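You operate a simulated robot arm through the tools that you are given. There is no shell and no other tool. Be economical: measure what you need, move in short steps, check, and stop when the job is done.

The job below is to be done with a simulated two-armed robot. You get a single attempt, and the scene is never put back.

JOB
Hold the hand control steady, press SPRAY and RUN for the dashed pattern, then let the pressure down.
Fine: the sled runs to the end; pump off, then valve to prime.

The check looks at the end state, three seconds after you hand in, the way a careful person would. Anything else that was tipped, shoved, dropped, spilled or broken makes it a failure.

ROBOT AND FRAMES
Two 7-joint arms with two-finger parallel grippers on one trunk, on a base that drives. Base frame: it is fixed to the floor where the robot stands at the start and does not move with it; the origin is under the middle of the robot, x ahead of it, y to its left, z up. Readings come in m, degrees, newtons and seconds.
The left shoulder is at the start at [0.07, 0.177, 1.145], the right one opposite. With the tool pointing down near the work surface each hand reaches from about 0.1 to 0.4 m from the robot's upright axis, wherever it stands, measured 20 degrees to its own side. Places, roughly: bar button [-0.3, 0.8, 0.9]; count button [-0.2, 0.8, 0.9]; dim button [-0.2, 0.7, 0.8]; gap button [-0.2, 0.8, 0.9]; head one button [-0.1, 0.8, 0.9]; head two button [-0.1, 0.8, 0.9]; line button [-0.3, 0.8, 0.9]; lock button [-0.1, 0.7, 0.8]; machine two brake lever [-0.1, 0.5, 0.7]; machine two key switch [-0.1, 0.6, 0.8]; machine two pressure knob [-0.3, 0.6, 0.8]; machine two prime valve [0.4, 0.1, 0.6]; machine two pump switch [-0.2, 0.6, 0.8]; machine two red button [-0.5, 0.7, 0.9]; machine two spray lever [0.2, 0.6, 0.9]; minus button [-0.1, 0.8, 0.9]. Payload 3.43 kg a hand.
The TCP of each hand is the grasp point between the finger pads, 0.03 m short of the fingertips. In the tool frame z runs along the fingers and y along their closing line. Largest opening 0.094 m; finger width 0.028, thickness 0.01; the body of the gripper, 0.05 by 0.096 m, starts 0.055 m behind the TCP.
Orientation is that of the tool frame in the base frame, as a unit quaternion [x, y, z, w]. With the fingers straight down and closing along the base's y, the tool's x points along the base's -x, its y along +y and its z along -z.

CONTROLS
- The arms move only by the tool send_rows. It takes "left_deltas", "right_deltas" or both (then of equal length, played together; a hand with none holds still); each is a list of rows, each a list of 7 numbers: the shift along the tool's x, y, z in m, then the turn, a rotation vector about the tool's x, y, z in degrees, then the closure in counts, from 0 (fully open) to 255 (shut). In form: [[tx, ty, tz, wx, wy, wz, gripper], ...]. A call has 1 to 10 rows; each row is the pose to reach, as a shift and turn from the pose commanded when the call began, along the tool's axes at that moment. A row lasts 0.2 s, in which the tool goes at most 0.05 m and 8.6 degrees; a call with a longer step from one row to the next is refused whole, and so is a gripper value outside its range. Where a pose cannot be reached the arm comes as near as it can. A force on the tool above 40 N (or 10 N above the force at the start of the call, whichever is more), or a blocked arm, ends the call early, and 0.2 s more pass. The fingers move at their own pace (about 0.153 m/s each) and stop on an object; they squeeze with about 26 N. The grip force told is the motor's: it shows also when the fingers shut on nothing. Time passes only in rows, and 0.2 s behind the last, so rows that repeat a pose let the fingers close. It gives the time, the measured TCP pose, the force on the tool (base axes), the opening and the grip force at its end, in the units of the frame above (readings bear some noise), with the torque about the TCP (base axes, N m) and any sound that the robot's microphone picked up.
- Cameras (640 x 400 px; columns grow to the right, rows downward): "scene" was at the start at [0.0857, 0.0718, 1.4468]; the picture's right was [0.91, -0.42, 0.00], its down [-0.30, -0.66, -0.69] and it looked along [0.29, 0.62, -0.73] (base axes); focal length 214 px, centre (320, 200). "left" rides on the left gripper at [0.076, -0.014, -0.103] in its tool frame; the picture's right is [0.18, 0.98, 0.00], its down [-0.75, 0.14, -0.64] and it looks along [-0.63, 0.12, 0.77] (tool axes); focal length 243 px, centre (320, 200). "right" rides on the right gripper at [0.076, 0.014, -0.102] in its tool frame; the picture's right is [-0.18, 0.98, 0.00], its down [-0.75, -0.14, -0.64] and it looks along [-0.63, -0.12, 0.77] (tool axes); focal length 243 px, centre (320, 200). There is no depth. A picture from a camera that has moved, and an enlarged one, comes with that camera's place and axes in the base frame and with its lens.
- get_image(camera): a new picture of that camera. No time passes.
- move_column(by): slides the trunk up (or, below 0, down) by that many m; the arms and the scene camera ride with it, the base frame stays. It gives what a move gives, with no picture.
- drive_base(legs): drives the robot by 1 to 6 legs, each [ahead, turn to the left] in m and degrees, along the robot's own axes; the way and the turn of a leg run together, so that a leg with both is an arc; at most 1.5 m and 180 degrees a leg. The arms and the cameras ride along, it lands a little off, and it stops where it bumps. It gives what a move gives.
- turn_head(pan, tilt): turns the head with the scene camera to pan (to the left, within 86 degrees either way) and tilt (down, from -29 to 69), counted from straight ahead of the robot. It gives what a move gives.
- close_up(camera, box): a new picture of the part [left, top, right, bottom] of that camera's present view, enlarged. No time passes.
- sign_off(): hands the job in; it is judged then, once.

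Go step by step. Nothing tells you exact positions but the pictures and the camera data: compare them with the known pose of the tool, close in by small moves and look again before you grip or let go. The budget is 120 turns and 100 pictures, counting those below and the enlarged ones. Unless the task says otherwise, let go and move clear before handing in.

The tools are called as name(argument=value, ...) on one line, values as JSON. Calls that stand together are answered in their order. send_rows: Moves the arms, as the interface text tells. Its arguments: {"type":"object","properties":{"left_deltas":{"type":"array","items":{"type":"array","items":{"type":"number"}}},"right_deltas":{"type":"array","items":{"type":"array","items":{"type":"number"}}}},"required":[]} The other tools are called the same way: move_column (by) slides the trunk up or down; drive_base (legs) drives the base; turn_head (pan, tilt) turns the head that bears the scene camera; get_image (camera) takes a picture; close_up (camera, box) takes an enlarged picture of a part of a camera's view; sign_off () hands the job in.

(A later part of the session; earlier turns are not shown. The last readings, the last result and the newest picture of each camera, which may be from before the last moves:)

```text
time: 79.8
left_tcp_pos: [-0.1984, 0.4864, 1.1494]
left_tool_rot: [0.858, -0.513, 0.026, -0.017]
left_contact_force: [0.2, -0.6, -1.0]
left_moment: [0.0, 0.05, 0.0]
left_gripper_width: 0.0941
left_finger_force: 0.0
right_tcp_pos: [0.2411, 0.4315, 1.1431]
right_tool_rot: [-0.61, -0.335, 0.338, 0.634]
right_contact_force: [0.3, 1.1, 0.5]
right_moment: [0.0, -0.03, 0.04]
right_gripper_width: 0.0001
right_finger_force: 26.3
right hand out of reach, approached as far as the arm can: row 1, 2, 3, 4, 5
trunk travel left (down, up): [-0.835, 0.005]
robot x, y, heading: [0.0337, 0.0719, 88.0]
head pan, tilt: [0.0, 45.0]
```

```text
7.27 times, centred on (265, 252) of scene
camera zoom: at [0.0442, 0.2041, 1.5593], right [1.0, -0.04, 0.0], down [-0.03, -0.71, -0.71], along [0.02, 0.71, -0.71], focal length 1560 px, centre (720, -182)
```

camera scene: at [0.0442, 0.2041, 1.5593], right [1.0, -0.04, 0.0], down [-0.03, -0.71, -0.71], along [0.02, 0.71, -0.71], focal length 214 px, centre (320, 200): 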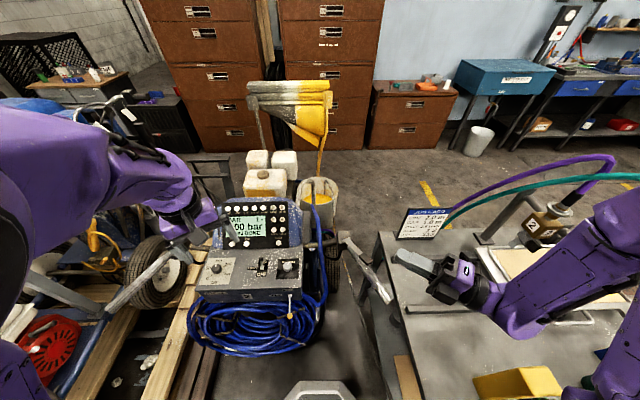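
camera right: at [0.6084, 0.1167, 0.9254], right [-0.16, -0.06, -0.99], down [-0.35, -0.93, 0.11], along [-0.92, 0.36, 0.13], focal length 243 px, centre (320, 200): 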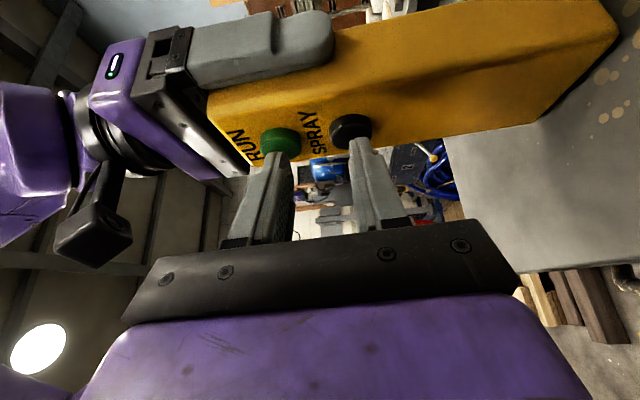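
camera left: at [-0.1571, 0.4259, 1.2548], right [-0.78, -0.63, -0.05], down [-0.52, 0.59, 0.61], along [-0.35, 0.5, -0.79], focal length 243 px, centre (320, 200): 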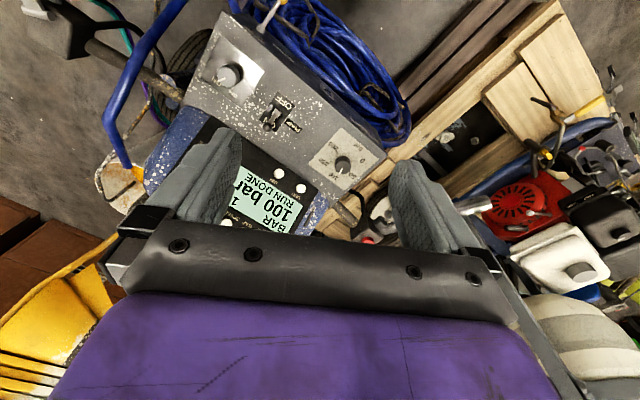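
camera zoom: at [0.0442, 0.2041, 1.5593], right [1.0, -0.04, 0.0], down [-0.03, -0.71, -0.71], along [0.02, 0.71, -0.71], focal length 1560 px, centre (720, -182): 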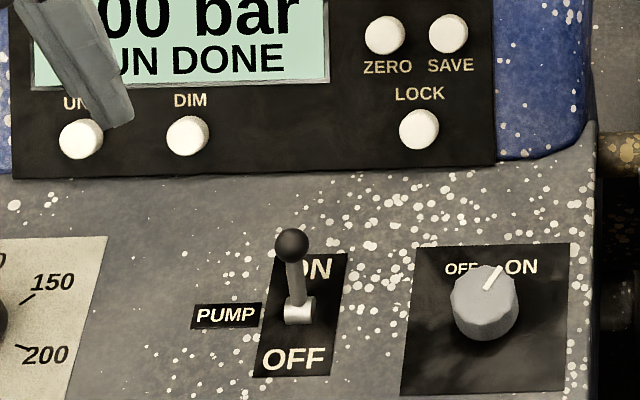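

Pump lever ball at (-0.169, 0.631, 0.8245), pivot (-0.166, 0.606, 0.803), leaning back to ON. I'll get a bit closer (0.10 m ahead, 13° right) so the left hand can reach behind it pointing down.

drive_base(legs=[[0.1, 0], [0, -13]])

turn_head(pan=25, tilt=48)

get_image(camera="scene")

```text
time: 81.0
left_tcp_pos: [-0.1841, 0.5359, 1.146]
left_tool_rot: [0.853, -0.519, 0.052, -0.025]
left_contact_force: [0.8, 0.2, 0.4]
left_moment: [-0.03, 0.03, 0.0]
left_gripper_width: 0.0941
left_finger_force: 0.1
right_tcp_pos: [0.2519, 0.4688, 1.1417]
right_tool_rot: [-0.614, -0.327, 0.331, 0.638]
right_contact_force: [0.3, 0.0, -0.4]
right_moment: [0.01, 0.03, 0.04]
right_gripper_width: 0.0
right_finger_force: 25.8
trunk travel left (down, up): [-0.835, 0.005]
robot x, y, heading: [0.0313, 0.1124, 78.8]
head pan, tilt: [0.0, 45.0]
stopped in leg 1: the robot was blocked; the commanded pose is now the measured one
```

```text
time: 81.9
left_tcp_pos: [-0.192, 0.5347, 1.1435]
left_tool_rot: [0.853, -0.518, 0.051, -0.023]
left_contact_force: [-0.6, -0.6, 0.1]
left_moment: [0.0, -0.02, -0.02]
left_gripper_width: 0.0942
left_finger_force: 0.0
right_tcp_pos: [0.2461, 0.4682, 1.1428]
right_tool_rot: [-0.614, -0.328, 0.328, 0.638]
right_contact_force: [0.0, -0.4, -0.5]
right_moment: [0.04, 0.03, -0.03]
right_gripper_width: 0.0001
right_finger_force: 25.4
trunk travel left (down, up): [-0.835, 0.005]
robot x, y, heading: [0.0329, 0.1143, 78.7]
head pan, tilt: [25.0, 48.0]
```

```text
30 pictures are left
camera scene: at [0.0235, 0.2383, 1.5551], right [0.97, 0.24, 0.0], down [0.18, -0.72, -0.67], along [-0.16, 0.65, -0.74], focal length 214 px, centre (320, 200)
```

scene: 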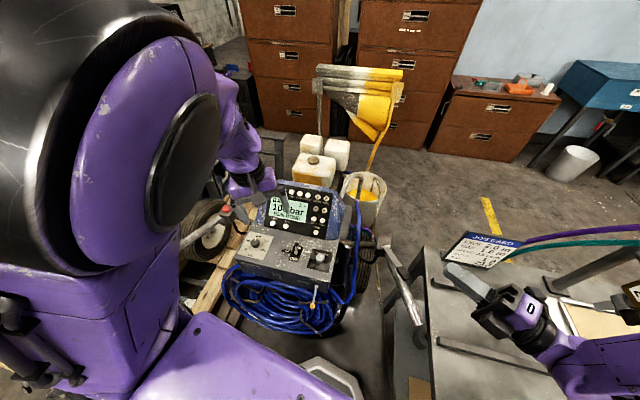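

The base touched something and stopped after 4 cm. I'll back off 2 cm and bring the left hand over the console with a 30° forward tilt, fingers ready to straddle the lever.

drive_base(legs=[[-0.02, 0]])

send_rows(left_deltas=[[-0.011, -0.006, 0.03, 0.2, -4.5, 4.1, 60], [-0.022, -0.012, 0.06, 0.35, -9, 8.1, 120], [-0.033, -0.018, 0.09, 0.5, -13.5, 12.2, 120], [-0.044, -0.024, 0.12, 0.7, -18, 16.2, 120], [-0.055, -0.031, 0.15, 0.85, -22.5, 20.3, 120], [-0.066, -0.037, 0.18, 1.0, -27, 24.4, 120], [-0.076, -0.043, 0.21, 1.2, -31.6, 28.4, 120], [-0.076, -0.043, 0.21, 1.2, -31.6, 28.4, 120]])

get_image(camera="scene")

get_image(camera="left")

```text
time: 82.7
left_tcp_pos: [-0.1931, 0.5208, 1.143]
left_tool_rot: [0.853, -0.519, 0.051, -0.021]
left_contact_force: [0.1, 0.2, -0.6]
left_moment: [-0.05, 0.04, -0.01]
left_gripper_width: 0.0939
left_finger_force: 0.1
right_tcp_pos: [0.2458, 0.453, 1.1406]
right_tool_rot: [-0.616, -0.326, 0.33, 0.637]
right_contact_force: [-0.3, 0.7, -0.5]
right_moment: [0.03, 0.01, 0.0]
right_gripper_width: 0.0001
right_finger_force: 26.1
trunk travel left (down, up): [-0.835, 0.005]
robot x, y, heading: [0.027, 0.0925, 79.0]
head pan, tilt: [25.0, 48.0]
```

```text
time: 84.5
left_tcp_pos: [-0.1689, 0.6002, 0.9349]
left_tool_rot: [-0.682, 0.683, 0.184, 0.183]
left_contact_force: [-0.2, -0.2, -0.4]
left_moment: [0.0, -0.04, 0.01]
left_gripper_width: 0.0497
left_finger_force: 0.0
right_tcp_pos: [0.2446, 0.4485, 1.1427]
right_tool_rot: [-0.614, -0.328, 0.329, 0.638]
right_contact_force: [0.5, 0.0, -0.6]
right_moment: [0.0, 0.0, -0.02]
right_gripper_width: 0.0
right_finger_force: 26.3
trunk travel left (down, up): [-0.835, 0.005]
robot x, y, heading: [0.0292, 0.0955, 79.0]
head pan, tilt: [25.0, 48.0]
```

```text
29 pictures are left
camera scene: at [0.0214, 0.2185, 1.5551], right [0.97, 0.24, 0.0], down [0.18, -0.72, -0.67], along [-0.16, 0.65, -0.74], focal length 214 px, centre (320, 200)
```

scene: 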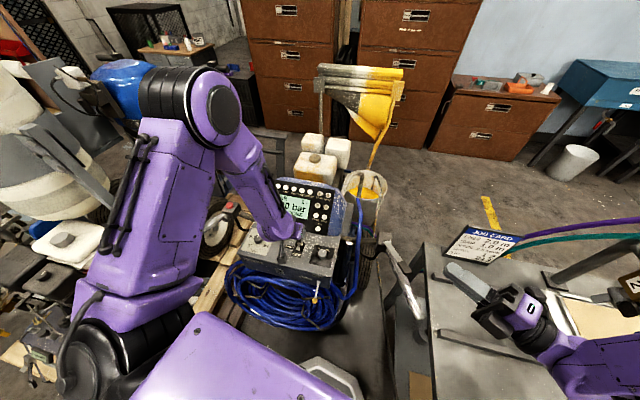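

```text
28 pictures are left
camera left: at [-0.1558, 0.4814, 0.9853], right [-0.98, -0.16, -0.09], down [-0.14, 0.33, 0.93], along [-0.12, 0.93, -0.35], focal length 243 px, centre (320, 200)
```

left: 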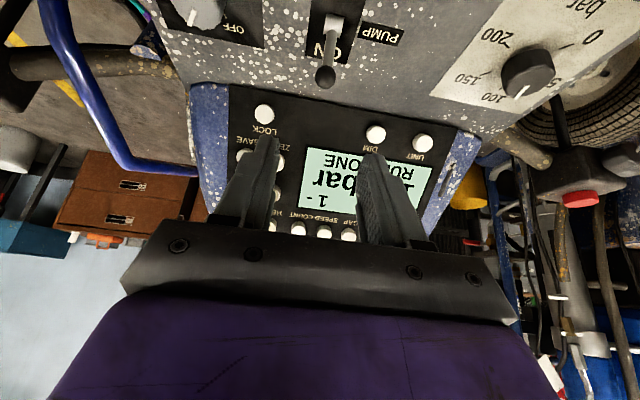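

The lever is where computed and the hand is centred over it. Descending so the fingers straddle the ball.

send_rows(left_deltas=[[0.009, 0, 0.03, 0, 0, 0, 120], [0.018, 0, 0.06, 0, 0, 0, 120], [0.0255, 0, 0.085, 0, 0, 0, 120], [0.0255, 0, 0.0927, 0, 0, 0, 120]])

get_image(camera="left")

```text
time: 85.5
left_tcp_pos: [-0.1688, 0.6228, 0.8402]
left_tool_rot: [0.684, -0.682, -0.183, -0.183]
left_contact_force: [0.3, -0.1, 0.0]
left_moment: [0.0, 0.01, -0.01]
left_gripper_width: 0.0498
left_finger_force: 0.1
right_tcp_pos: [0.2437, 0.4497, 1.1428]
right_tool_rot: [-0.614, -0.329, 0.329, 0.638]
right_contact_force: [-0.2, 0.0, 0.1]
right_moment: [-0.01, 0.02, 0.01]
right_gripper_width: 0.0
right_finger_force: 25.9
trunk travel left (down, up): [-0.835, 0.005]
robot x, y, heading: [0.0259, 0.0937, 78.9]
head pan, tilt: [25.0, 48.0]
```

```text
27 pictures are left
camera left: at [-0.1557, 0.5069, 0.8923], right [-0.98, -0.16, -0.09], down [-0.14, 0.33, 0.93], along [-0.12, 0.93, -0.35], focal length 243 px, centre (320, 200)
```

left: 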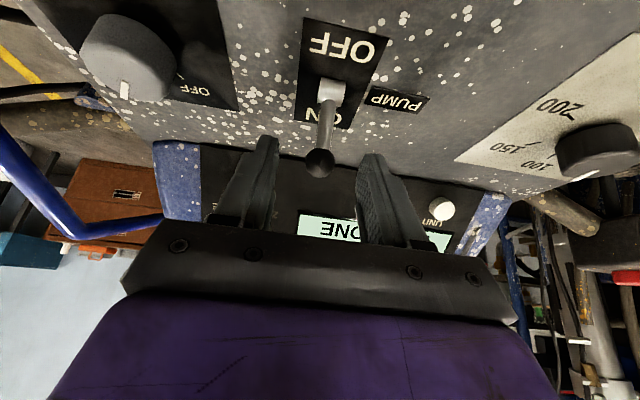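

Ball sits between the fingertips. Closing on it, then pulling toward OFF along its arc.

send_rows(left_deltas=[[0, 0, 0, 0, 0, 0, 180], [0, 0, 0, 0, 0, 0, 255], [0, 0, 0, 0, 0, 0, 255]])

get_image(camera="left")

```text
time: 86.3
left_tcp_pos: [-0.1691, 0.6238, 0.8426]
left_tool_rot: [0.683, -0.683, -0.183, -0.182]
left_contact_force: [1.4, -0.4, -1.6]
left_moment: [0.1, -0.09, -0.04]
left_gripper_width: 0.0176
left_finger_force: 45.1
right_tcp_pos: [0.2452, 0.4482, 1.1415]
right_tool_rot: [-0.614, -0.328, 0.33, 0.638]
right_contact_force: [0.1, 0.0, -0.1]
right_moment: [0.01, -0.04, 0.0]
right_gripper_width: 0.0003
right_finger_force: 26.1
trunk travel left (down, up): [-0.835, 0.005]
robot x, y, heading: [0.0275, 0.0962, 78.9]
head pan, tilt: [25.0, 48.0]
```

```text
26 pictures are left
camera left: at [-0.1555, 0.5065, 0.8927], right [-0.98, -0.16, -0.09], down [-0.14, 0.33, 0.93], along [-0.12, 0.93, -0.35], focal length 243 px, centre (320, 200)
```

left: 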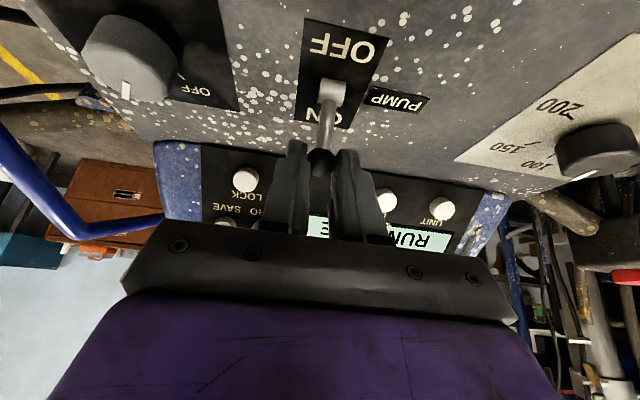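

send_rows(left_deltas=[[0.0064, 0, -0.0129, 0, 0, 0, 255], [0.0159, 0, -0.0225, 0, 0, 0, 255], [0.0275, 0, -0.0263, 0, 0, 0, 255], [0.0397, 0, -0.0252, 0, 0, 0, 255]])

get_image(camera="left")

```text
time: 87.3
left_tcp_pos: [-0.1689, 0.5772, 0.8415]
left_tool_rot: [-0.683, 0.684, 0.181, 0.182]
left_contact_force: [-0.5, -0.3, -0.4]
left_moment: [-0.02, 0.02, -0.01]
left_gripper_width: 0.0
left_finger_force: 32.8
right_tcp_pos: [0.2432, 0.4506, 1.1418]
right_tool_rot: [-0.615, -0.328, 0.331, 0.636]
right_contact_force: [-0.5, 0.4, -0.1]
right_moment: [-0.05, 0.01, 0.06]
right_gripper_width: 0.0
right_finger_force: 25.7
trunk travel left (down, up): [-0.835, 0.005]
robot x, y, heading: [0.0246, 0.0904, 79.0]
head pan, tilt: [25.0, 48.0]
```

```text
25 pictures are left
camera left: at [-0.1562, 0.46, 0.8937], right [-0.98, -0.16, -0.09], down [-0.14, 0.34, 0.93], along [-0.12, 0.93, -0.35], focal length 243 px, centre (320, 200)
```

left: 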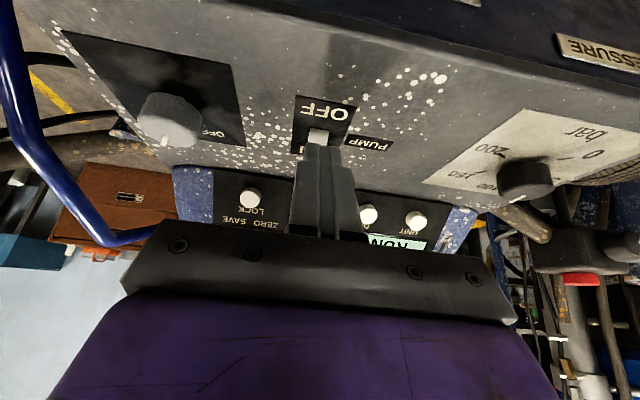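

The fingers squeezed off the ball and the lever stayed ON. Pushing from behind with a vertical finger is better, but needs me closer; the bump was likely the bench leg on my right, so I'll lift the hand and reposition slightly left.

send_rows(left_deltas=[[-0.02, 0, -0.0346, 0, 0, 0, 255], [-0.04, 0, -0.069, 0, 0, 0, 255], [-0.06, 0, -0.104, 0, 8, 0, 255], [-0.08, 0, -0.139, 0, 16, 0, 255], [-0.1, 0, -0.173, 0, 24, 0, 255], [-0.11, 0, -0.19, 0, 30, 0, 255]])

drive_base(legs=[[-0.07, 0], [0, 36], [0.16, 0], [0, -40]])

turn_head(pan=12, tilt=50)

get_image(camera="scene")

```text
time: 88.7
left_tcp_pos: [-0.169, 0.5771, 1.0631]
left_tool_rot: [0.708, -0.706, 0.0, 0.0]
left_contact_force: [0.1, -0.4, 0.2]
left_moment: [0.04, 0.0, 0.0]
left_gripper_width: 0.0001
left_finger_force: 33.0
right_tcp_pos: [0.2452, 0.45, 1.1435]
right_tool_rot: [-0.614, -0.329, 0.33, 0.637]
right_contact_force: [0.5, 0.2, -0.2]
right_moment: [0.01, -0.02, 0.0]
right_gripper_width: 0.0
right_finger_force: 25.8
trunk travel left (down, up): [-0.835, 0.005]
robot x, y, heading: [0.0271, 0.0948, 79.2]
head pan, tilt: [25.0, 48.0]
```

```text
time: 94.3
left_tcp_pos: [-0.2046, 0.6703, 1.0635]
left_tool_rot: [-0.675, 0.738, -0.001, 0.001]
left_contact_force: [0.5, 0.3, 0.4]
left_moment: [0.0, -0.02, -0.01]
left_gripper_width: 0.0
left_finger_force: 32.5
right_tcp_pos: [0.1944, 0.505, 1.1423]
right_tool_rot: [-0.628, -0.301, 0.3, 0.652]
right_contact_force: [-0.5, 0.2, -0.9]
right_moment: [-0.04, 0.0, 0.01]
right_gripper_width: 0.0
right_finger_force: 25.9
trunk travel left (down, up): [-0.835, 0.005]
robot x, y, heading: [-0.0494, 0.1722, 73.9]
head pan, tilt: [25.0, 48.0]
```

```text
time: 95.0
left_tcp_pos: [-0.2048, 0.6711, 1.0636]
left_tool_rot: [-0.674, 0.739, 0.0, 0.0]
left_contact_force: [-0.6, 0.0, -0.6]
left_moment: [0.0, -0.04, 0.04]
left_gripper_width: 0.0
left_finger_force: 33.1
right_tcp_pos: [0.1959, 0.5068, 1.1425]
right_tool_rot: [-0.629, -0.301, 0.3, 0.652]
right_contact_force: [-0.8, -0.6, 0.8]
right_moment: [-0.02, -0.01, -0.01]
right_gripper_width: 0.0
right_finger_force: 26.0
trunk travel left (down, up): [-0.835, 0.005]
robot x, y, heading: [-0.0528, 0.1694, 73.8]
head pan, tilt: [12.0, 50.0]
```

```text
24 pictures are left
camera scene: at [-0.0291, 0.2971, 1.5523], right [1.0, -0.07, 0.0], down [-0.06, -0.76, -0.64], along [0.05, 0.64, -0.77], focal length 214 px, centre (320, 200)
```

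scene: 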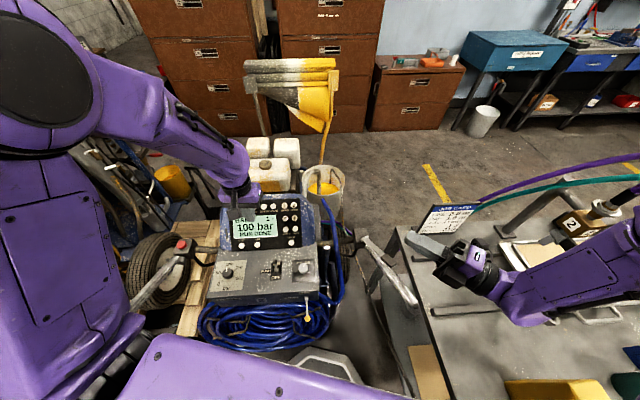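

No bump this time. Checking the lever from here.

close_up(camera="scene", box=[200, 180, 330, 320])

```text
2.86 times, centred on (265, 250) of scene
camera zoom: at [-0.0291, 0.2971, 1.5523], right [1.0, -0.07, 0.0], down [-0.06, -0.76, -0.64], along [0.05, 0.64, -0.77], focal length 613 px, centre (477, 57)
```

zoom: 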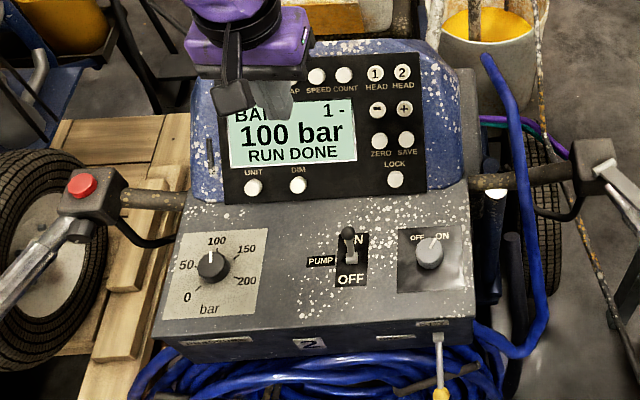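

The lever is unchanged (ON). Bringing the closed, vertical fingers down just behind the ball.

send_rows(left_deltas=[[0.002, -0.015, 0.04, 0, 0, -2, 255], [0.004, -0.03, 0.08, 0, 0, -4, 255], [0.0056, -0.0377, 0.12, 0, 0, -5.3, 255], [0.0056, -0.0377, 0.15, 0, 0, -5.3, 255], [0.0056, -0.0377, 0.17, 0, 0, -5.3, 255]])

get_image(camera="left")

```text
time: 96.2
left_tcp_pos: [-0.1662, 0.6632, 0.8926]
left_tool_rot: [0.707, -0.707, 0.001, 0.0]
left_contact_force: [0.1, 0.8, 0.1]
left_moment: [0.02, 0.03, 0.01]
left_gripper_width: 0.0001
left_finger_force: 33.0
right_tcp_pos: [0.1957, 0.5064, 1.1423]
right_tool_rot: [-0.628, -0.301, 0.3, 0.652]
right_contact_force: [-0.6, 0.3, 0.0]
right_moment: [-0.02, 0.01, -0.01]
right_gripper_width: 0.0
right_finger_force: 25.9
trunk travel left (down, up): [-0.835, 0.005]
robot x, y, heading: [-0.0523, 0.1715, 73.9]
head pan, tilt: [12.0, 50.0]
```

```text
22 pictures are left
camera left: at [-0.1526, 0.5861, 0.9952], right [-0.98, -0.19, 0.0], down [-0.14, 0.75, 0.64], along [-0.12, 0.63, -0.77], focal length 243 px, centre (320, 200)
```

left: 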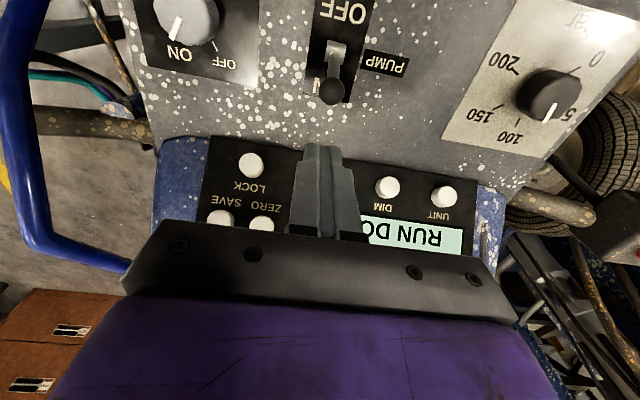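

Finger is directly behind the ball with room to the display housing. Descending the last 4.5 cm.

send_rows(left_deltas=[[0, 0, 0.02, 0, 0, 0, 255], [0, 0, 0.035, 0, 0, 0, 255], [0, 0, 0.045, 0, 0, 0, 255]])

get_image(camera="left")

```text
time: 97.0
left_tcp_pos: [-0.1659, 0.6619, 0.8489]
left_tool_rot: [0.708, -0.706, -0.001, -0.001]
left_contact_force: [-0.6, -0.3, 0.4]
left_moment: [0.03, -0.02, -0.02]
left_gripper_width: 0.0001
left_finger_force: 33.1
right_tcp_pos: [0.1952, 0.5062, 1.1421]
right_tool_rot: [-0.629, -0.301, 0.301, 0.651]
right_contact_force: [0.1, -0.1, -0.4]
right_moment: [-0.02, 0.01, -0.01]
right_gripper_width: 0.0
right_finger_force: 26.4
trunk travel left (down, up): [-0.835, 0.005]
robot x, y, heading: [-0.0516, 0.1765, 73.6]
head pan, tilt: [12.0, 50.0]
```

```text
21 pictures are left
camera left: at [-0.152, 0.5855, 0.9515], right [-0.98, -0.19, 0.0], down [-0.14, 0.75, 0.64], along [-0.12, 0.63, -0.77], focal length 243 px, centre (320, 200)
```

left: 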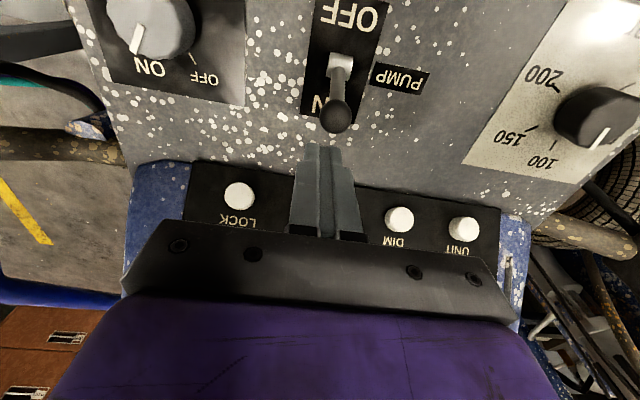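

Pulling toward OFF in small steps.

send_rows(left_deltas=[[0.012, 0, 0, 0, 0, 0, 255], [0.024, 0, 0, 0, 0, 0, 255], [0.036, 0, 0, 0, 0, 0, 255], [0.048, 0, 0, 0, 0, 0, 255], [0.058, 0, 0, 0, 0, 0, 255]])

get_image(camera="left")

```text
time: 98.2
left_tcp_pos: [-0.168, 0.621, 0.852]
left_tool_rot: [0.71, -0.704, -0.01, -0.012]
left_contact_force: [-2.2, 14.6, -5.7]
left_moment: [0.58, 0.0, -0.05]
left_gripper_width: 0.0002
left_finger_force: 33.1
right_tcp_pos: [0.1958, 0.5076, 1.1415]
right_tool_rot: [-0.629, -0.299, 0.3, 0.652]
right_contact_force: [0.3, -0.1, -0.3]
right_moment: [0.0, -0.02, 0.03]
right_gripper_width: 0.0
right_finger_force: 26.4
trunk travel left (down, up): [-0.835, 0.005]
robot x, y, heading: [-0.054, 0.1748, 73.4]
head pan, tilt: [12.0, 50.0]
stopped in row 5 (left hand): the force on the tool passed its limit at 46 N (the readings are from after the stop); the commanded pose is now the measured one
```

```text
20 pictures are left
camera left: at [-0.1543, 0.5415, 0.9514], right [-0.98, -0.19, -0.01], down [-0.15, 0.73, 0.66], along [-0.12, 0.65, -0.75], focal length 243 px, centre (320, 200)
```

left: 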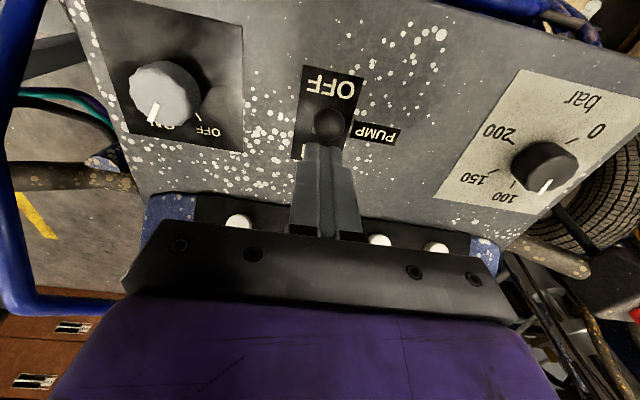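

The lever has gone past centre and the force rose to its limit—probably at its stop. Backing off and lifting to check.

send_rows(left_deltas=[[-0.012, 0, 0, 0, 0, 0, 255], [-0.015, 0, -0.03, 0, 0, 0, 255], [-0.015, 0, -0.07, 0, 0, 0, 255], [-0.015, 0, -0.11, 0, 0, 0, 255], [-0.015, 0, -0.15, 0, 0, 0, 255]])

close_up(camera="scene", box=[200, 180, 330, 320])

```text
time: 99.4
left_tcp_pos: [-0.1692, 0.6288, 1.0038]
left_tool_rot: [0.71, -0.704, -0.007, -0.009]
left_contact_force: [0.1, 0.1, 0.4]
left_moment: [0.03, 0.02, 0.02]
left_gripper_width: 0.0
left_finger_force: 32.7
right_tcp_pos: [0.1966, 0.5062, 1.1437]
right_tool_rot: [-0.628, -0.3, 0.299, 0.653]
right_contact_force: [0.4, 0.1, 1.0]
right_moment: [0.01, 0.02, -0.05]
right_gripper_width: 0.0
right_finger_force: 26.0
trunk travel left (down, up): [-0.835, 0.005]
robot x, y, heading: [-0.0514, 0.1743, 73.5]
head pan, tilt: [12.0, 50.0]
```

```text
2.86 times, centred on (265, 250) of scene
camera zoom: at [-0.029, 0.2955, 1.5525], right [1.0, -0.07, 0.0], down [-0.06, -0.76, -0.64], along [0.05, 0.64, -0.77], focal length 613 px, centre (477, 57)
```

zoom: 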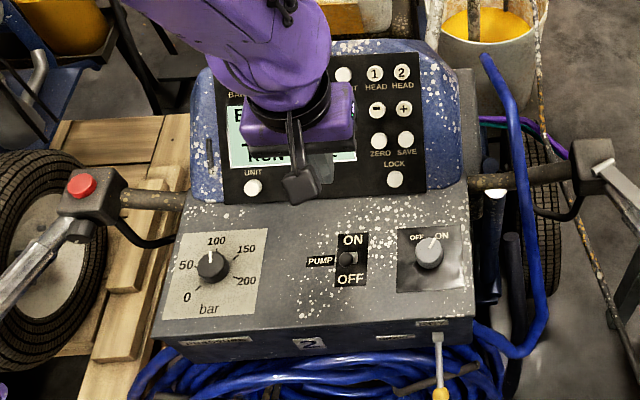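

The ball now sits in front of the pivot; I need to verify it's truly at OFF.

get_image(camera="left")

close_up(camera="scene", box=[255, 250, 300, 290])

```text
18 pictures are left
camera left: at [-0.1547, 0.5495, 1.1049], right [-0.98, -0.19, -0.01], down [-0.15, 0.74, 0.66], along [-0.12, 0.65, -0.75], focal length 243 px, centre (320, 200)
```

left: 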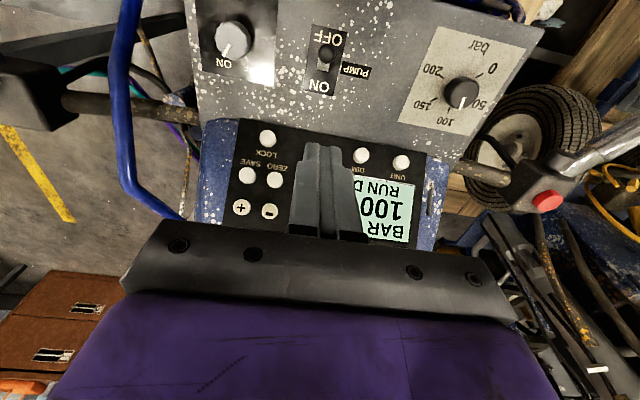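

```text
10.00 times, centred on (278, 270) of scene
camera zoom: at [-0.029, 0.2955, 1.5525], right [1.0, -0.07, 0.0], down [-0.06, -0.76, -0.64], along [0.05, 0.64, -0.77], focal length 2145 px, centre (745, -500)
```

zoom: 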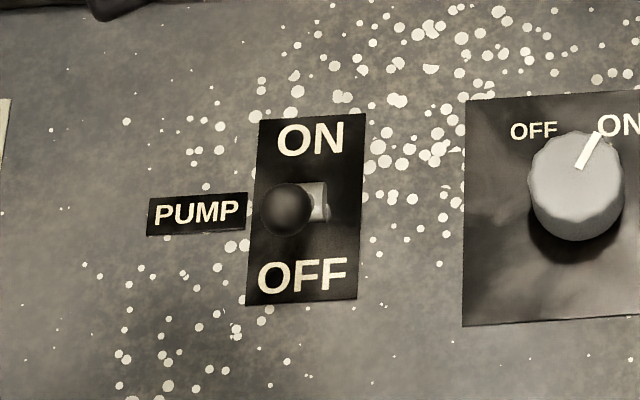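

It's pointing at the camera (mid-way); the fingertip probably caught the collar. I'll come in again slightly higher behind the ball and push it further forward.

send_rows(left_deltas=[[0, 0, 0.04, 0, 0, 0, 255], [0, 0, 0.08, 0, 0, 0, 255], [0, 0, 0.12, 0, 0, 0, 255], [0, 0, 0.146, 0, 0, 0, 255], [0.012, 0, 0.146, 0, 0, 0, 255], [0.024, 0, 0.146, 0, 0, 0, 255], [0.034, 0, 0.147, 0, 0, 0, 255], [0.044, 0, 0.15, 0, 0, 0, 255], [0.054, 0, 0.154, 0, 0, 0, 255]])

get_image(camera="left")

```text
time: 100.9
left_tcp_pos: [-0.1679, 0.6187, 0.8585]
left_tool_rot: [0.711, -0.703, -0.017, -0.021]
left_contact_force: [-1.7, 6.1, 2.1]
left_moment: [0.49, 0.01, -0.03]
left_gripper_width: 0.0
left_finger_force: 32.9
right_tcp_pos: [0.1974, 0.5081, 1.1419]
right_tool_rot: [-0.629, -0.299, 0.3, 0.651]
right_contact_force: [-0.2, -1.0, -0.7]
right_moment: [0.02, 0.0, -0.02]
right_gripper_width: 0.0001
right_finger_force: 26.1
trunk travel left (down, up): [-0.835, 0.005]
robot x, y, heading: [-0.0503, 0.176, 74.0]
head pan, tilt: [12.0, 50.0]
stopped in row 7 (left hand): the force on the tool passed its limit at 48 N (the readings are from after the stop); the commanded pose is now the measured one
```

```text
16 pictures are left
camera left: at [-0.1539, 0.5368, 0.9566], right [-0.98, -0.2, -0.01], down [-0.15, 0.72, 0.68], along [-0.12, 0.67, -0.73], focal length 243 px, centre (320, 200)
```

left: 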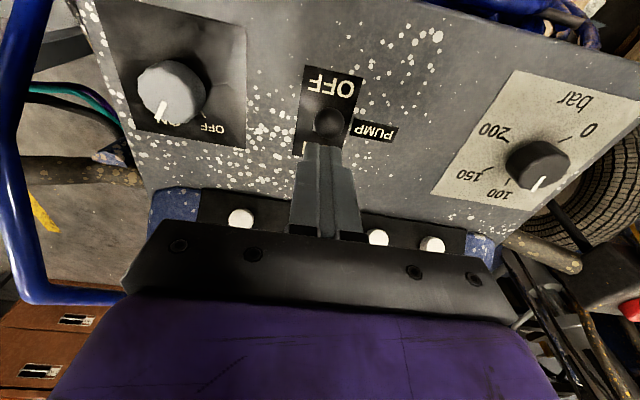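

It stops hard at the same spot at a different height, so that's the end stop: travel ±23° about a pivot below the panel, i.e. OFF. Lifting away and checking switch and display.

send_rows(left_deltas=[[-0.012, 0, 0, 0, 0, 0, 255], [-0.015, 0, -0.03, 0, 0, 0, 255], [-0.015, 0, -0.07, 0, 0, 0, 255], [-0.015, 0, -0.11, 0, 0, 0, 255], [-0.015, 0, -0.15, 0, 0, 0, 255], [-0.005, 0, -0.19, 0, 0, 0, 255], [0.02, 0.03, -0.22, 0, 0, 0, 255]])

close_up(camera="scene", box=[220, 190, 320, 300])

```text
time: 102.5
left_tcp_pos: [-0.1979, 0.5852, 1.0734]
left_tool_rot: [0.712, -0.702, -0.013, -0.009]
left_contact_force: [-1.0, -0.6, 0.1]
left_moment: [0.06, 0.05, -0.01]
left_gripper_width: 0.0
left_finger_force: 33.1
left hand out of reach, approached as far as the arm can: row 7
right_tcp_pos: [0.1953, 0.5046, 1.1434]
right_tool_rot: [-0.628, -0.301, 0.3, 0.652]
right_contact_force: [0.6, -1.0, 0.1]
right_moment: [0.0, 0.04, 0.0]
right_gripper_width: 0.0001
right_finger_force: 25.7
trunk travel left (down, up): [-0.835, 0.005]
robot x, y, heading: [-0.0503, 0.1708, 73.9]
head pan, tilt: [12.0, 50.0]
```

```text
3.64 times, centred on (270, 245) of scene
camera zoom: at [-0.0301, 0.2952, 1.5526], right [1.0, -0.07, 0.0], down [-0.06, -0.76, -0.64], along [0.05, 0.64, -0.76], focal length 780 px, centre (502, 36)
```

zoom: 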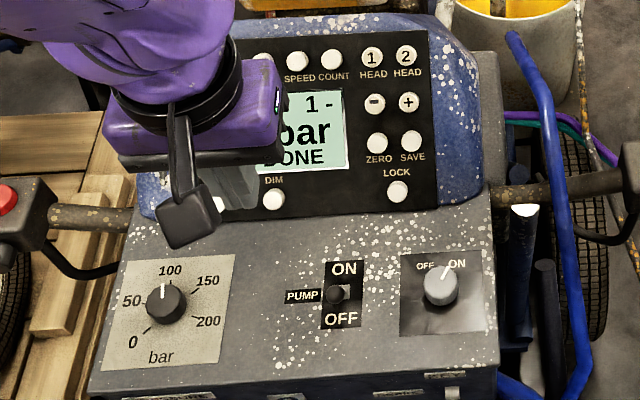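

Panel is horizontal and the lever is now tilted to the front: OFF. Next the prime valve: body ≈ (0.428, 0.099, 0.72), handle hanging from ≈ z 0.715 to 0.66 at y ≈ 0.06. Driving back round to face it.

drive_base(legs=[[0, 44], [-0.75, 0], [0, -118], [0.32, 0], [0, 90]])

turn_head(pan=15, tilt=40)

move_column(by=-0.28)

get_image(camera="scene")

```text
time: 106.8
left_tcp_pos: [-0.3388, 0.1366, 1.0654]
left_tool_rot: [0.927, -0.375, -0.005, -0.004]
left_contact_force: [-0.9, -0.2, 0.1]
left_moment: [0.04, -0.08, -0.01]
left_gripper_width: 0.0
left_finger_force: 33.1
right_tcp_pos: [-0.0077, 0.358, 1.1407]
right_tool_rot: [-0.469, -0.522, 0.525, 0.481]
right_contact_force: [-0.9, -0.8, 1.0]
right_moment: [0.0, -0.04, 0.0]
right_gripper_width: 0.0
right_finger_force: 26.3
trunk travel left (down, up): [-0.835, 0.005]
robot x, y, heading: [0.0654, -0.0573, 126.1]
head pan, tilt: [12.0, 50.0]
stopped in leg 2: the robot was blocked; the commanded pose is now the measured one
```

```text
time: 107.5
left_tcp_pos: [-0.3257, 0.1305, 1.0713]
left_tool_rot: [0.927, -0.375, -0.013, -0.002]
left_contact_force: [-0.2, 0.2, -0.5]
left_moment: [0.01, 0.0, 0.0]
left_gripper_width: 0.0002
left_finger_force: 33.4
right_tcp_pos: [0.0083, 0.3504, 1.1437]
right_tool_rot: [-0.465, -0.52, 0.526, 0.487]
right_contact_force: [-0.2, -0.2, 1.1]
right_moment: [-0.01, 0.0, -0.04]
right_gripper_width: 0.0
right_finger_force: 26.1
trunk travel left (down, up): [-0.835, 0.005]
robot x, y, heading: [0.0705, -0.0606, 126.0]
head pan, tilt: [15.0, 40.0]
```

```text
time: 110.3
left_tcp_pos: [-0.3239, 0.1297, 0.7917]
left_tool_rot: [0.927, -0.375, -0.014, -0.002]
left_contact_force: [0.6, 0.0, -0.4]
left_moment: [-0.02, -0.03, 0.01]
left_gripper_width: 0.0
left_finger_force: 33.1
right_tcp_pos: [0.0091, 0.3517, 0.8648]
right_tool_rot: [-0.463, -0.52, 0.526, 0.488]
right_contact_force: [-0.7, 0.4, -0.1]
right_moment: [-0.01, -0.01, 0.01]
right_gripper_width: 0.0
right_finger_force: 26.3
trunk travel left (down, up): [-0.555, 0.285]
robot x, y, heading: [0.0656, -0.0571, 126.1]
head pan, tilt: [15.0, 40.0]
```

```text
14 pictures are left
camera scene: at [-0.0255, 0.0333, 1.2866], right [0.63, 0.78, 0.0], down [0.5, -0.4, -0.77], along [-0.6, 0.48, -0.64], focal length 214 px, centre (320, 200)
```

scene: 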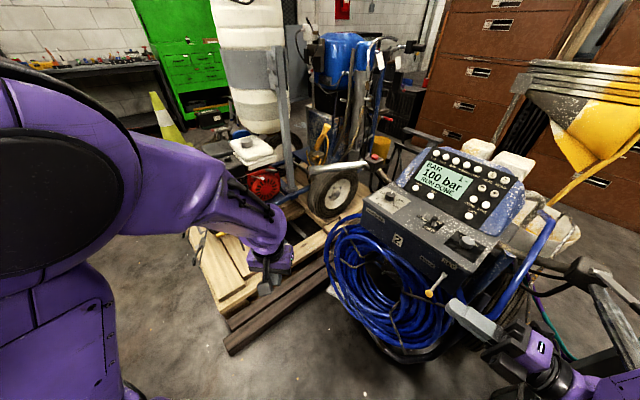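

Backing was blocked. Before moving more, I raise the trunk and look at the bench on my right to see what was touched.

move_column(by=0.28)

turn_head(pan=-80, tilt=50)

get_image(camera="scene")

```text
time: 113.1
left_tcp_pos: [-0.3231, 0.1299, 1.0708]
left_tool_rot: [0.927, -0.375, -0.014, -0.003]
left_contact_force: [-0.7, -1.0, 0.2]
left_moment: [-0.03, 0.03, 0.0]
left_gripper_width: 0.0002
left_finger_force: 32.5
right_tcp_pos: [0.0091, 0.3501, 1.1432]
right_tool_rot: [-0.464, -0.52, 0.527, 0.487]
right_contact_force: [-0.8, -0.6, 0.8]
right_moment: [-0.01, 0.01, 0.01]
right_gripper_width: 0.0
right_finger_force: 26.6
trunk travel left (down, up): [-0.835, 0.005]
robot x, y, heading: [0.0717, -0.0605, 126.2]
head pan, tilt: [15.0, 40.0]
```

```text
time: 114.8
left_tcp_pos: [-0.3243, 0.1304, 1.0715]
left_tool_rot: [0.927, -0.375, -0.013, -0.003]
left_contact_force: [-0.1, -0.3, -1.0]
left_moment: [-0.02, -0.03, 0.0]
left_gripper_width: 0.0
left_finger_force: 33.3
right_tcp_pos: [0.0095, 0.3504, 1.1445]
right_tool_rot: [-0.464, -0.52, 0.527, 0.487]
right_contact_force: [0.1, -0.4, -0.3]
right_moment: [0.01, -0.03, 0.01]
right_gripper_width: 0.0
right_finger_force: 26.0
trunk travel left (down, up): [-0.835, 0.005]
robot x, y, heading: [0.0649, -0.0597, 125.9]
head pan, tilt: [-80.0, 50.0]
```

```text
13 pictures are left
camera scene: at [0.0939, 0.0357, 1.5523], right [0.72, -0.69, 0.0], down [-0.53, -0.55, -0.64], along [0.45, 0.46, -0.77], focal length 214 px, centre (320, 200)
```

scene: 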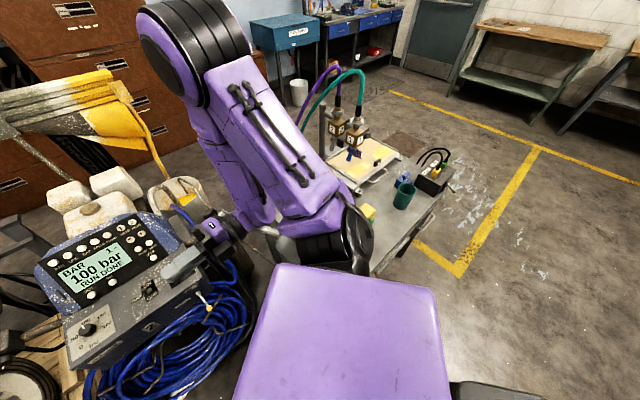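

The control still seems to stand; contact was most likely the base against the bench leg. I'll ease forward away from it, square up, and back out clear of the bench before circling round.

drive_base(legs=[[0.06, 0], [0, -36], [-0.35, 0]])

drive_base(legs=[[0, -103], [0.6, 0], [0, 103]])

turn_head(pan=12, tilt=45)

get_image(camera="scene")

```text
time: 119.4
left_tcp_pos: [-0.172, 0.0254, 1.0712]
left_tool_rot: [0.765, -0.644, -0.013, -0.007]
left_contact_force: [-0.1, -0.2, 0.3]
left_moment: [0.0, 0.01, 0.01]
left_gripper_width: 0.0
left_finger_force: 33.0
right_tcp_pos: [0.2265, 0.0055, 1.1428]
right_tool_rot: [-0.603, -0.349, 0.35, 0.626]
right_contact_force: [0.0, 0.2, 0.1]
right_moment: [0.01, 0.0, -0.02]
right_gripper_width: 0.0
right_finger_force: 26.0
trunk travel left (down, up): [-0.835, 0.005]
robot x, y, heading: [0.0343, -0.364, 89.9]
head pan, tilt: [-80.0, 50.0]
```

```text
time: 131.5
left_tcp_pos: [0.433, -0.1198, 1.0715]
left_tool_rot: [0.756, -0.654, -0.012, -0.007]
left_contact_force: [-0.8, 0.4, -0.5]
left_moment: [-0.01, 0.02, 0.02]
left_gripper_width: 0.0
left_finger_force: 32.4
right_tcp_pos: [0.8332, -0.1493, 1.1444]
right_tool_rot: [-0.607, -0.342, 0.342, 0.631]
right_contact_force: [-0.3, 0.2, 1.6]
right_moment: [0.03, 0.0, -0.02]
right_gripper_width: 0.0001
right_finger_force: 25.4
trunk travel left (down, up): [-0.835, 0.005]
robot x, y, heading: [0.6309, -0.508, 88.5]
head pan, tilt: [-80.0, 50.0]
```

```text
time: 133.2
left_tcp_pos: [0.4347, -0.1195, 1.0716]
left_tool_rot: [0.756, -0.655, -0.012, -0.007]
left_contact_force: [-0.5, 0.7, 0.3]
left_moment: [-0.03, -0.02, 0.01]
left_gripper_width: 0.0
left_finger_force: 33.1
right_tcp_pos: [0.8329, -0.1486, 1.1439]
right_tool_rot: [-0.606, -0.342, 0.342, 0.631]
right_contact_force: [0.0, 0.0, 0.4]
right_moment: [0.03, 0.03, 0.02]
right_gripper_width: 0.0
right_finger_force: 25.9
trunk travel left (down, up): [-0.835, 0.005]
robot x, y, heading: [0.6248, -0.5089, 88.4]
head pan, tilt: [12.0, 45.0]
```

```text
12 pictures are left
camera scene: at [0.6164, -0.3805, 1.5593], right [0.98, 0.18, 0.0], down [0.13, -0.7, -0.71], along [-0.13, 0.7, -0.71], focal length 214 px, centre (320, 200)
```

scene: 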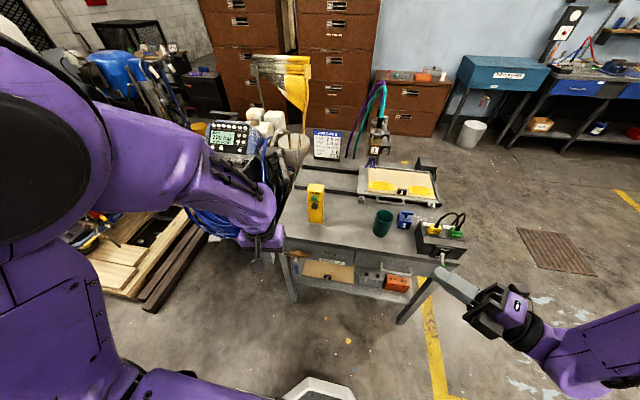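

Bench, control, cup and sled all look in place. Zooming to the valve.

close_up(camera="scene", box=[260, 215, 370, 305])

```text
4.44 times, centred on (315, 260) of scene
camera zoom: at [0.6164, -0.3805, 1.5593], right [0.98, 0.18, 0.0], down [0.13, -0.7, -0.71], along [-0.13, 0.7, -0.71], focal length 953 px, centre (342, -67)
```

zoom: 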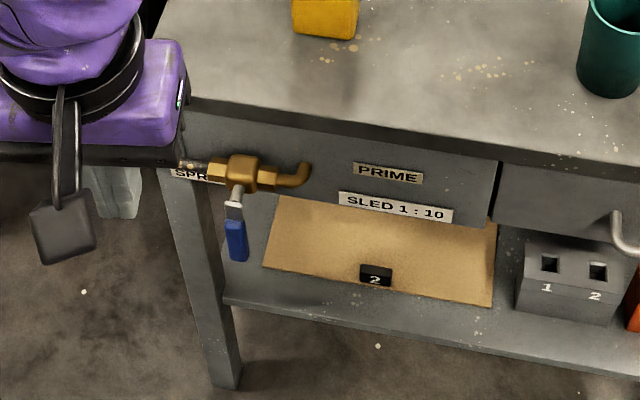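

Valve labels: SPRAY at left, PRIME at right; the handle hangs down and must swing right toward PRIME. Lowering the trunk and turning the left hand to point at the bench.

move_column(by=-0.3)

send_rows(left_deltas=[[-0.0105, 0.003, 0.0033, 0.64, -8.36, 0.58, 255], [-0.021, 0.006, 0.0066, 1.28, -16.72, 1.16, 255], [-0.0315, 0.009, 0.0099, 1.92, -25.08, 1.74, 255], [-0.042, 0.012, 0.0132, 2.56, -33.44, 2.32, 255], [-0.0525, 0.015, 0.0165, 3.2, -41.8, 2.9, 255], [-0.063, 0.018, 0.0198, 3.84, -50.16, 3.48, 255], [-0.0735, 0.021, 0.0231, 4.48, -58.52, 4.06, 255], [-0.084, 0.024, 0.0264, 5.12, -66.88, 4.64, 255], [-0.0945, 0.027, 0.0297, 5.76, -75.24, 5.22, 255], [-0.105, 0.03, 0.033, 6.4, -83.6, 5.8, 255]])

get_image(camera="left")

```text
time: 136.2
left_tcp_pos: [0.4336, -0.1201, 0.7713]
left_tool_rot: [0.756, -0.655, -0.012, -0.007]
left_contact_force: [-2.0, 0.0, -0.5]
left_moment: [-0.01, 0.03, 0.01]
left_gripper_width: 0.0
left_finger_force: 33.2
right_tcp_pos: [0.8318, -0.1494, 0.8424]
right_tool_rot: [-0.607, -0.342, 0.341, 0.631]
right_contact_force: [0.4, 0.1, 0.3]
right_moment: [0.0, -0.03, 0.02]
right_gripper_width: 0.0001
right_finger_force: 26.0
trunk travel left (down, up): [-0.535, 0.305]
robot x, y, heading: [0.627, -0.5125, 88.1]
head pan, tilt: [12.0, 45.0]
```

```text
time: 138.4
left_tcp_pos: [0.3877, -0.019, 0.7406]
left_tool_rot: [0.523, -0.516, -0.48, -0.479]
left_contact_force: [0.0, 0.1, -0.5]
left_moment: [-0.02, 0.0, -0.02]
left_gripper_width: 0.0
left_finger_force: 32.8
left hand out of reach, approached as far as the arm can: row 4, 5, 6, 7
right_tcp_pos: [0.8323, -0.1471, 0.8424]
right_tool_rot: [-0.606, -0.343, 0.342, 0.631]
right_contact_force: [-0.2, -0.1, 0.1]
right_moment: [0.0, 0.0, 0.01]
right_gripper_width: 0.0
right_finger_force: 26.0
trunk travel left (down, up): [-0.535, 0.305]
robot x, y, heading: [0.6264, -0.5099, 88.5]
head pan, tilt: [12.0, 45.0]
```

```text
10 pictures are left
camera left: at [0.4031, -0.1284, 0.674], right [-0.98, -0.02, -0.19], down [-0.14, -0.58, 0.8], along [-0.13, 0.81, 0.57], focal length 243 px, centre (320, 200)
```

left: 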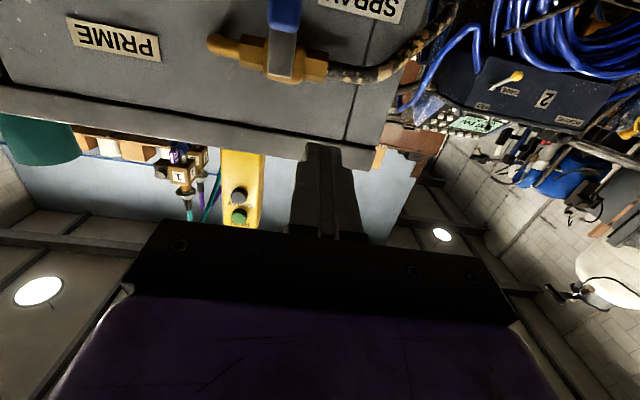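

The handle hangs in front of the SPRAY label; PRIME is to its right. Moving the closed fingers down and in, just left of the handle.

send_rows(left_deltas=[[0.035, 0, 0, 0, 0, 0, 255], [0.067, 0, 0, 0, 0, 0, 255], [0.067, 0, 0.035, 0, 0, 0, 255], [0.067, 0, 0.0645, 0, 0, 0, 255], [0.067, 0, 0.0645, 0, 0, 0, 255]])

get_image(camera="left")

```text
time: 139.6
left_tcp_pos: [0.3898, 0.0398, 0.6693]
left_tool_rot: [0.523, -0.517, -0.479, -0.479]
left_contact_force: [0.4, 0.1, -0.6]
left_moment: [-0.01, 0.01, -0.02]
left_gripper_width: 0.0002
left_finger_force: 32.8
right_tcp_pos: [0.8317, -0.1494, 0.8433]
right_tool_rot: [-0.607, -0.342, 0.342, 0.631]
right_contact_force: [-0.3, 0.4, 0.0]
right_moment: [-0.01, -0.02, -0.01]
right_gripper_width: 0.0
right_finger_force: 25.5
trunk travel left (down, up): [-0.535, 0.305]
robot x, y, heading: [0.6238, -0.5088, 88.3]
head pan, tilt: [12.0, 45.0]
```

```text
9 pictures are left
camera left: at [0.4047, -0.0693, 0.602], right [-0.98, -0.02, -0.19], down [-0.14, -0.58, 0.8], along [-0.13, 0.81, 0.57], focal length 243 px, centre (320, 200)
```

left: 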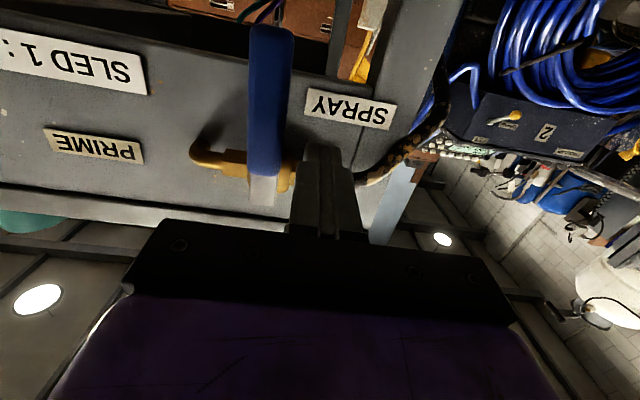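

Finger is just left of the handle, which pivots at ≈(0.421, 0.70) and reaches down to z ≈ 0.61. Sweeping it along the arc to the right.

send_rows(left_deltas=[[0.024, 0, 0, 0, 0, 0, 255], [0.024, -0.01, 0, 0, 0, 0, 255], [0.027, -0.025, 0, 0, 0, 0, 255], [0.028, -0.04, 0, 0, 0, 0, 255], [0.023, -0.054, 0, 0, 0, 0, 255], [0.016, -0.068, 0, 0, 0, 0, 255], [0.006, -0.078, 0, 0, 0, 0, 255], [-0.006, -0.086, 0, 0, 0, 0, 255], [-0.012, -0.088, 0, 0, 0, 0, 255]])

get_image(camera="left")

```text
time: 141.6
left_tcp_pos: [0.4757, 0.0426, 0.6785]
left_tool_rot: [0.526, -0.52, -0.477, -0.476]
left_contact_force: [-4.2, -6.5, -22.2]
left_moment: [-0.28, -0.12, -0.15]
left_gripper_width: 0.0
left_finger_force: 33.2
right_tcp_pos: [0.8309, -0.1488, 0.841]
right_tool_rot: [-0.608, -0.341, 0.342, 0.63]
right_contact_force: [-0.4, 0.2, -0.7]
right_moment: [0.0, -0.02, -0.03]
right_gripper_width: 0.0002
right_finger_force: 26.2
trunk travel left (down, up): [-0.535, 0.305]
robot x, y, heading: [0.6282, -0.5118, 88.4]
head pan, tilt: [12.0, 45.0]
```

```text
8 pictures are left
camera left: at [0.49, -0.0685, 0.6117], right [-0.98, -0.02, -0.19], down [-0.14, -0.57, 0.81], along [-0.13, 0.82, 0.56], focal length 243 px, centre (320, 200)
```

left: 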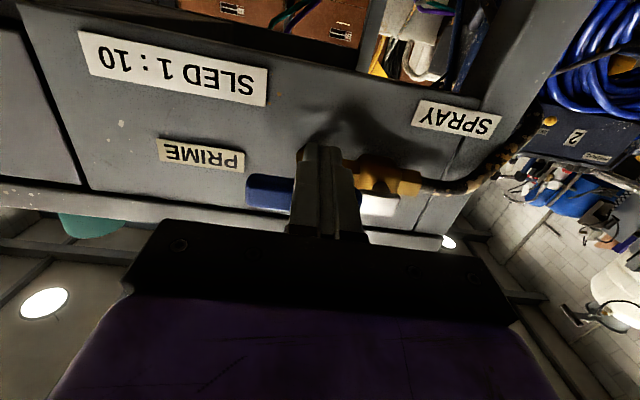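

The handle now points right at PRIME and resists further (end stop). Withdrawing the hand.

send_rows(left_deltas=[[0.015, 0, 0, 0, 0, 0, 255], [0.02, 0, -0.03, 0, 0, 0, 255], [0.02, 0, -0.07, 0, 0, 0, 255], [0.02, 0, -0.11, 0, 0, 0, 255], [0.02, 0.03, -0.15, 0, 0, 0, 255]])

get_image(camera="scene")

get_image(camera="left")

```text
time: 142.8
left_tcp_pos: [0.4479, -0.1096, 0.6748]
left_tool_rot: [0.523, -0.517, -0.479, -0.479]
left_contact_force: [0.7, -0.6, 0.2]
left_moment: [0.05, 0.04, -0.03]
left_gripper_width: 0.0
left_finger_force: 32.3
right_tcp_pos: [0.8316, -0.1489, 0.8437]
right_tool_rot: [-0.607, -0.342, 0.341, 0.631]
right_contact_force: [0.5, -0.1, 0.4]
right_moment: [0.02, 0.01, 0.01]
right_gripper_width: 0.0001
right_finger_force: 25.8
trunk travel left (down, up): [-0.535, 0.305]
robot x, y, heading: [0.6295, -0.5065, 88.1]
head pan, tilt: [12.0, 45.0]
```

```text
7 pictures are left
camera scene: at [0.6155, -0.3808, 1.2593], right [0.98, 0.18, 0.0], down [0.13, -0.7, -0.71], along [-0.13, 0.7, -0.71], focal length 214 px, centre (320, 200)
```

scene: 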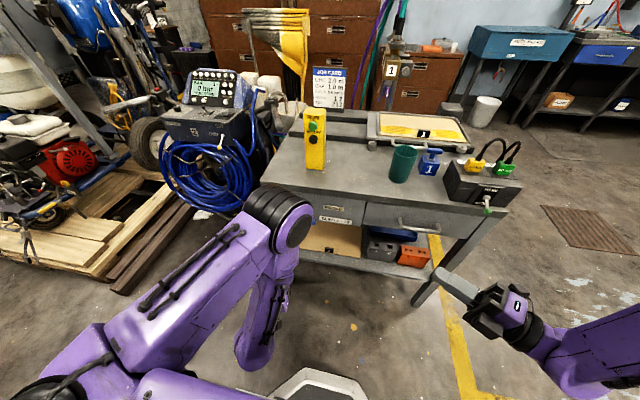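

```text
6 pictures are left
camera left: at [0.4614, -0.2181, 0.6078], right [-0.98, -0.02, -0.19], down [-0.14, -0.58, 0.8], along [-0.13, 0.81, 0.57], focal length 243 px, centre (320, 200)
```

left: 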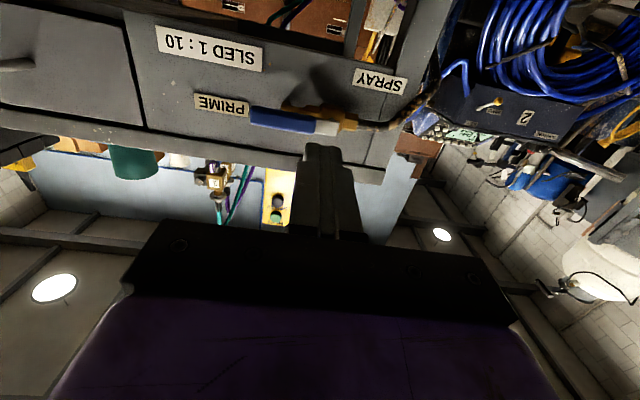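

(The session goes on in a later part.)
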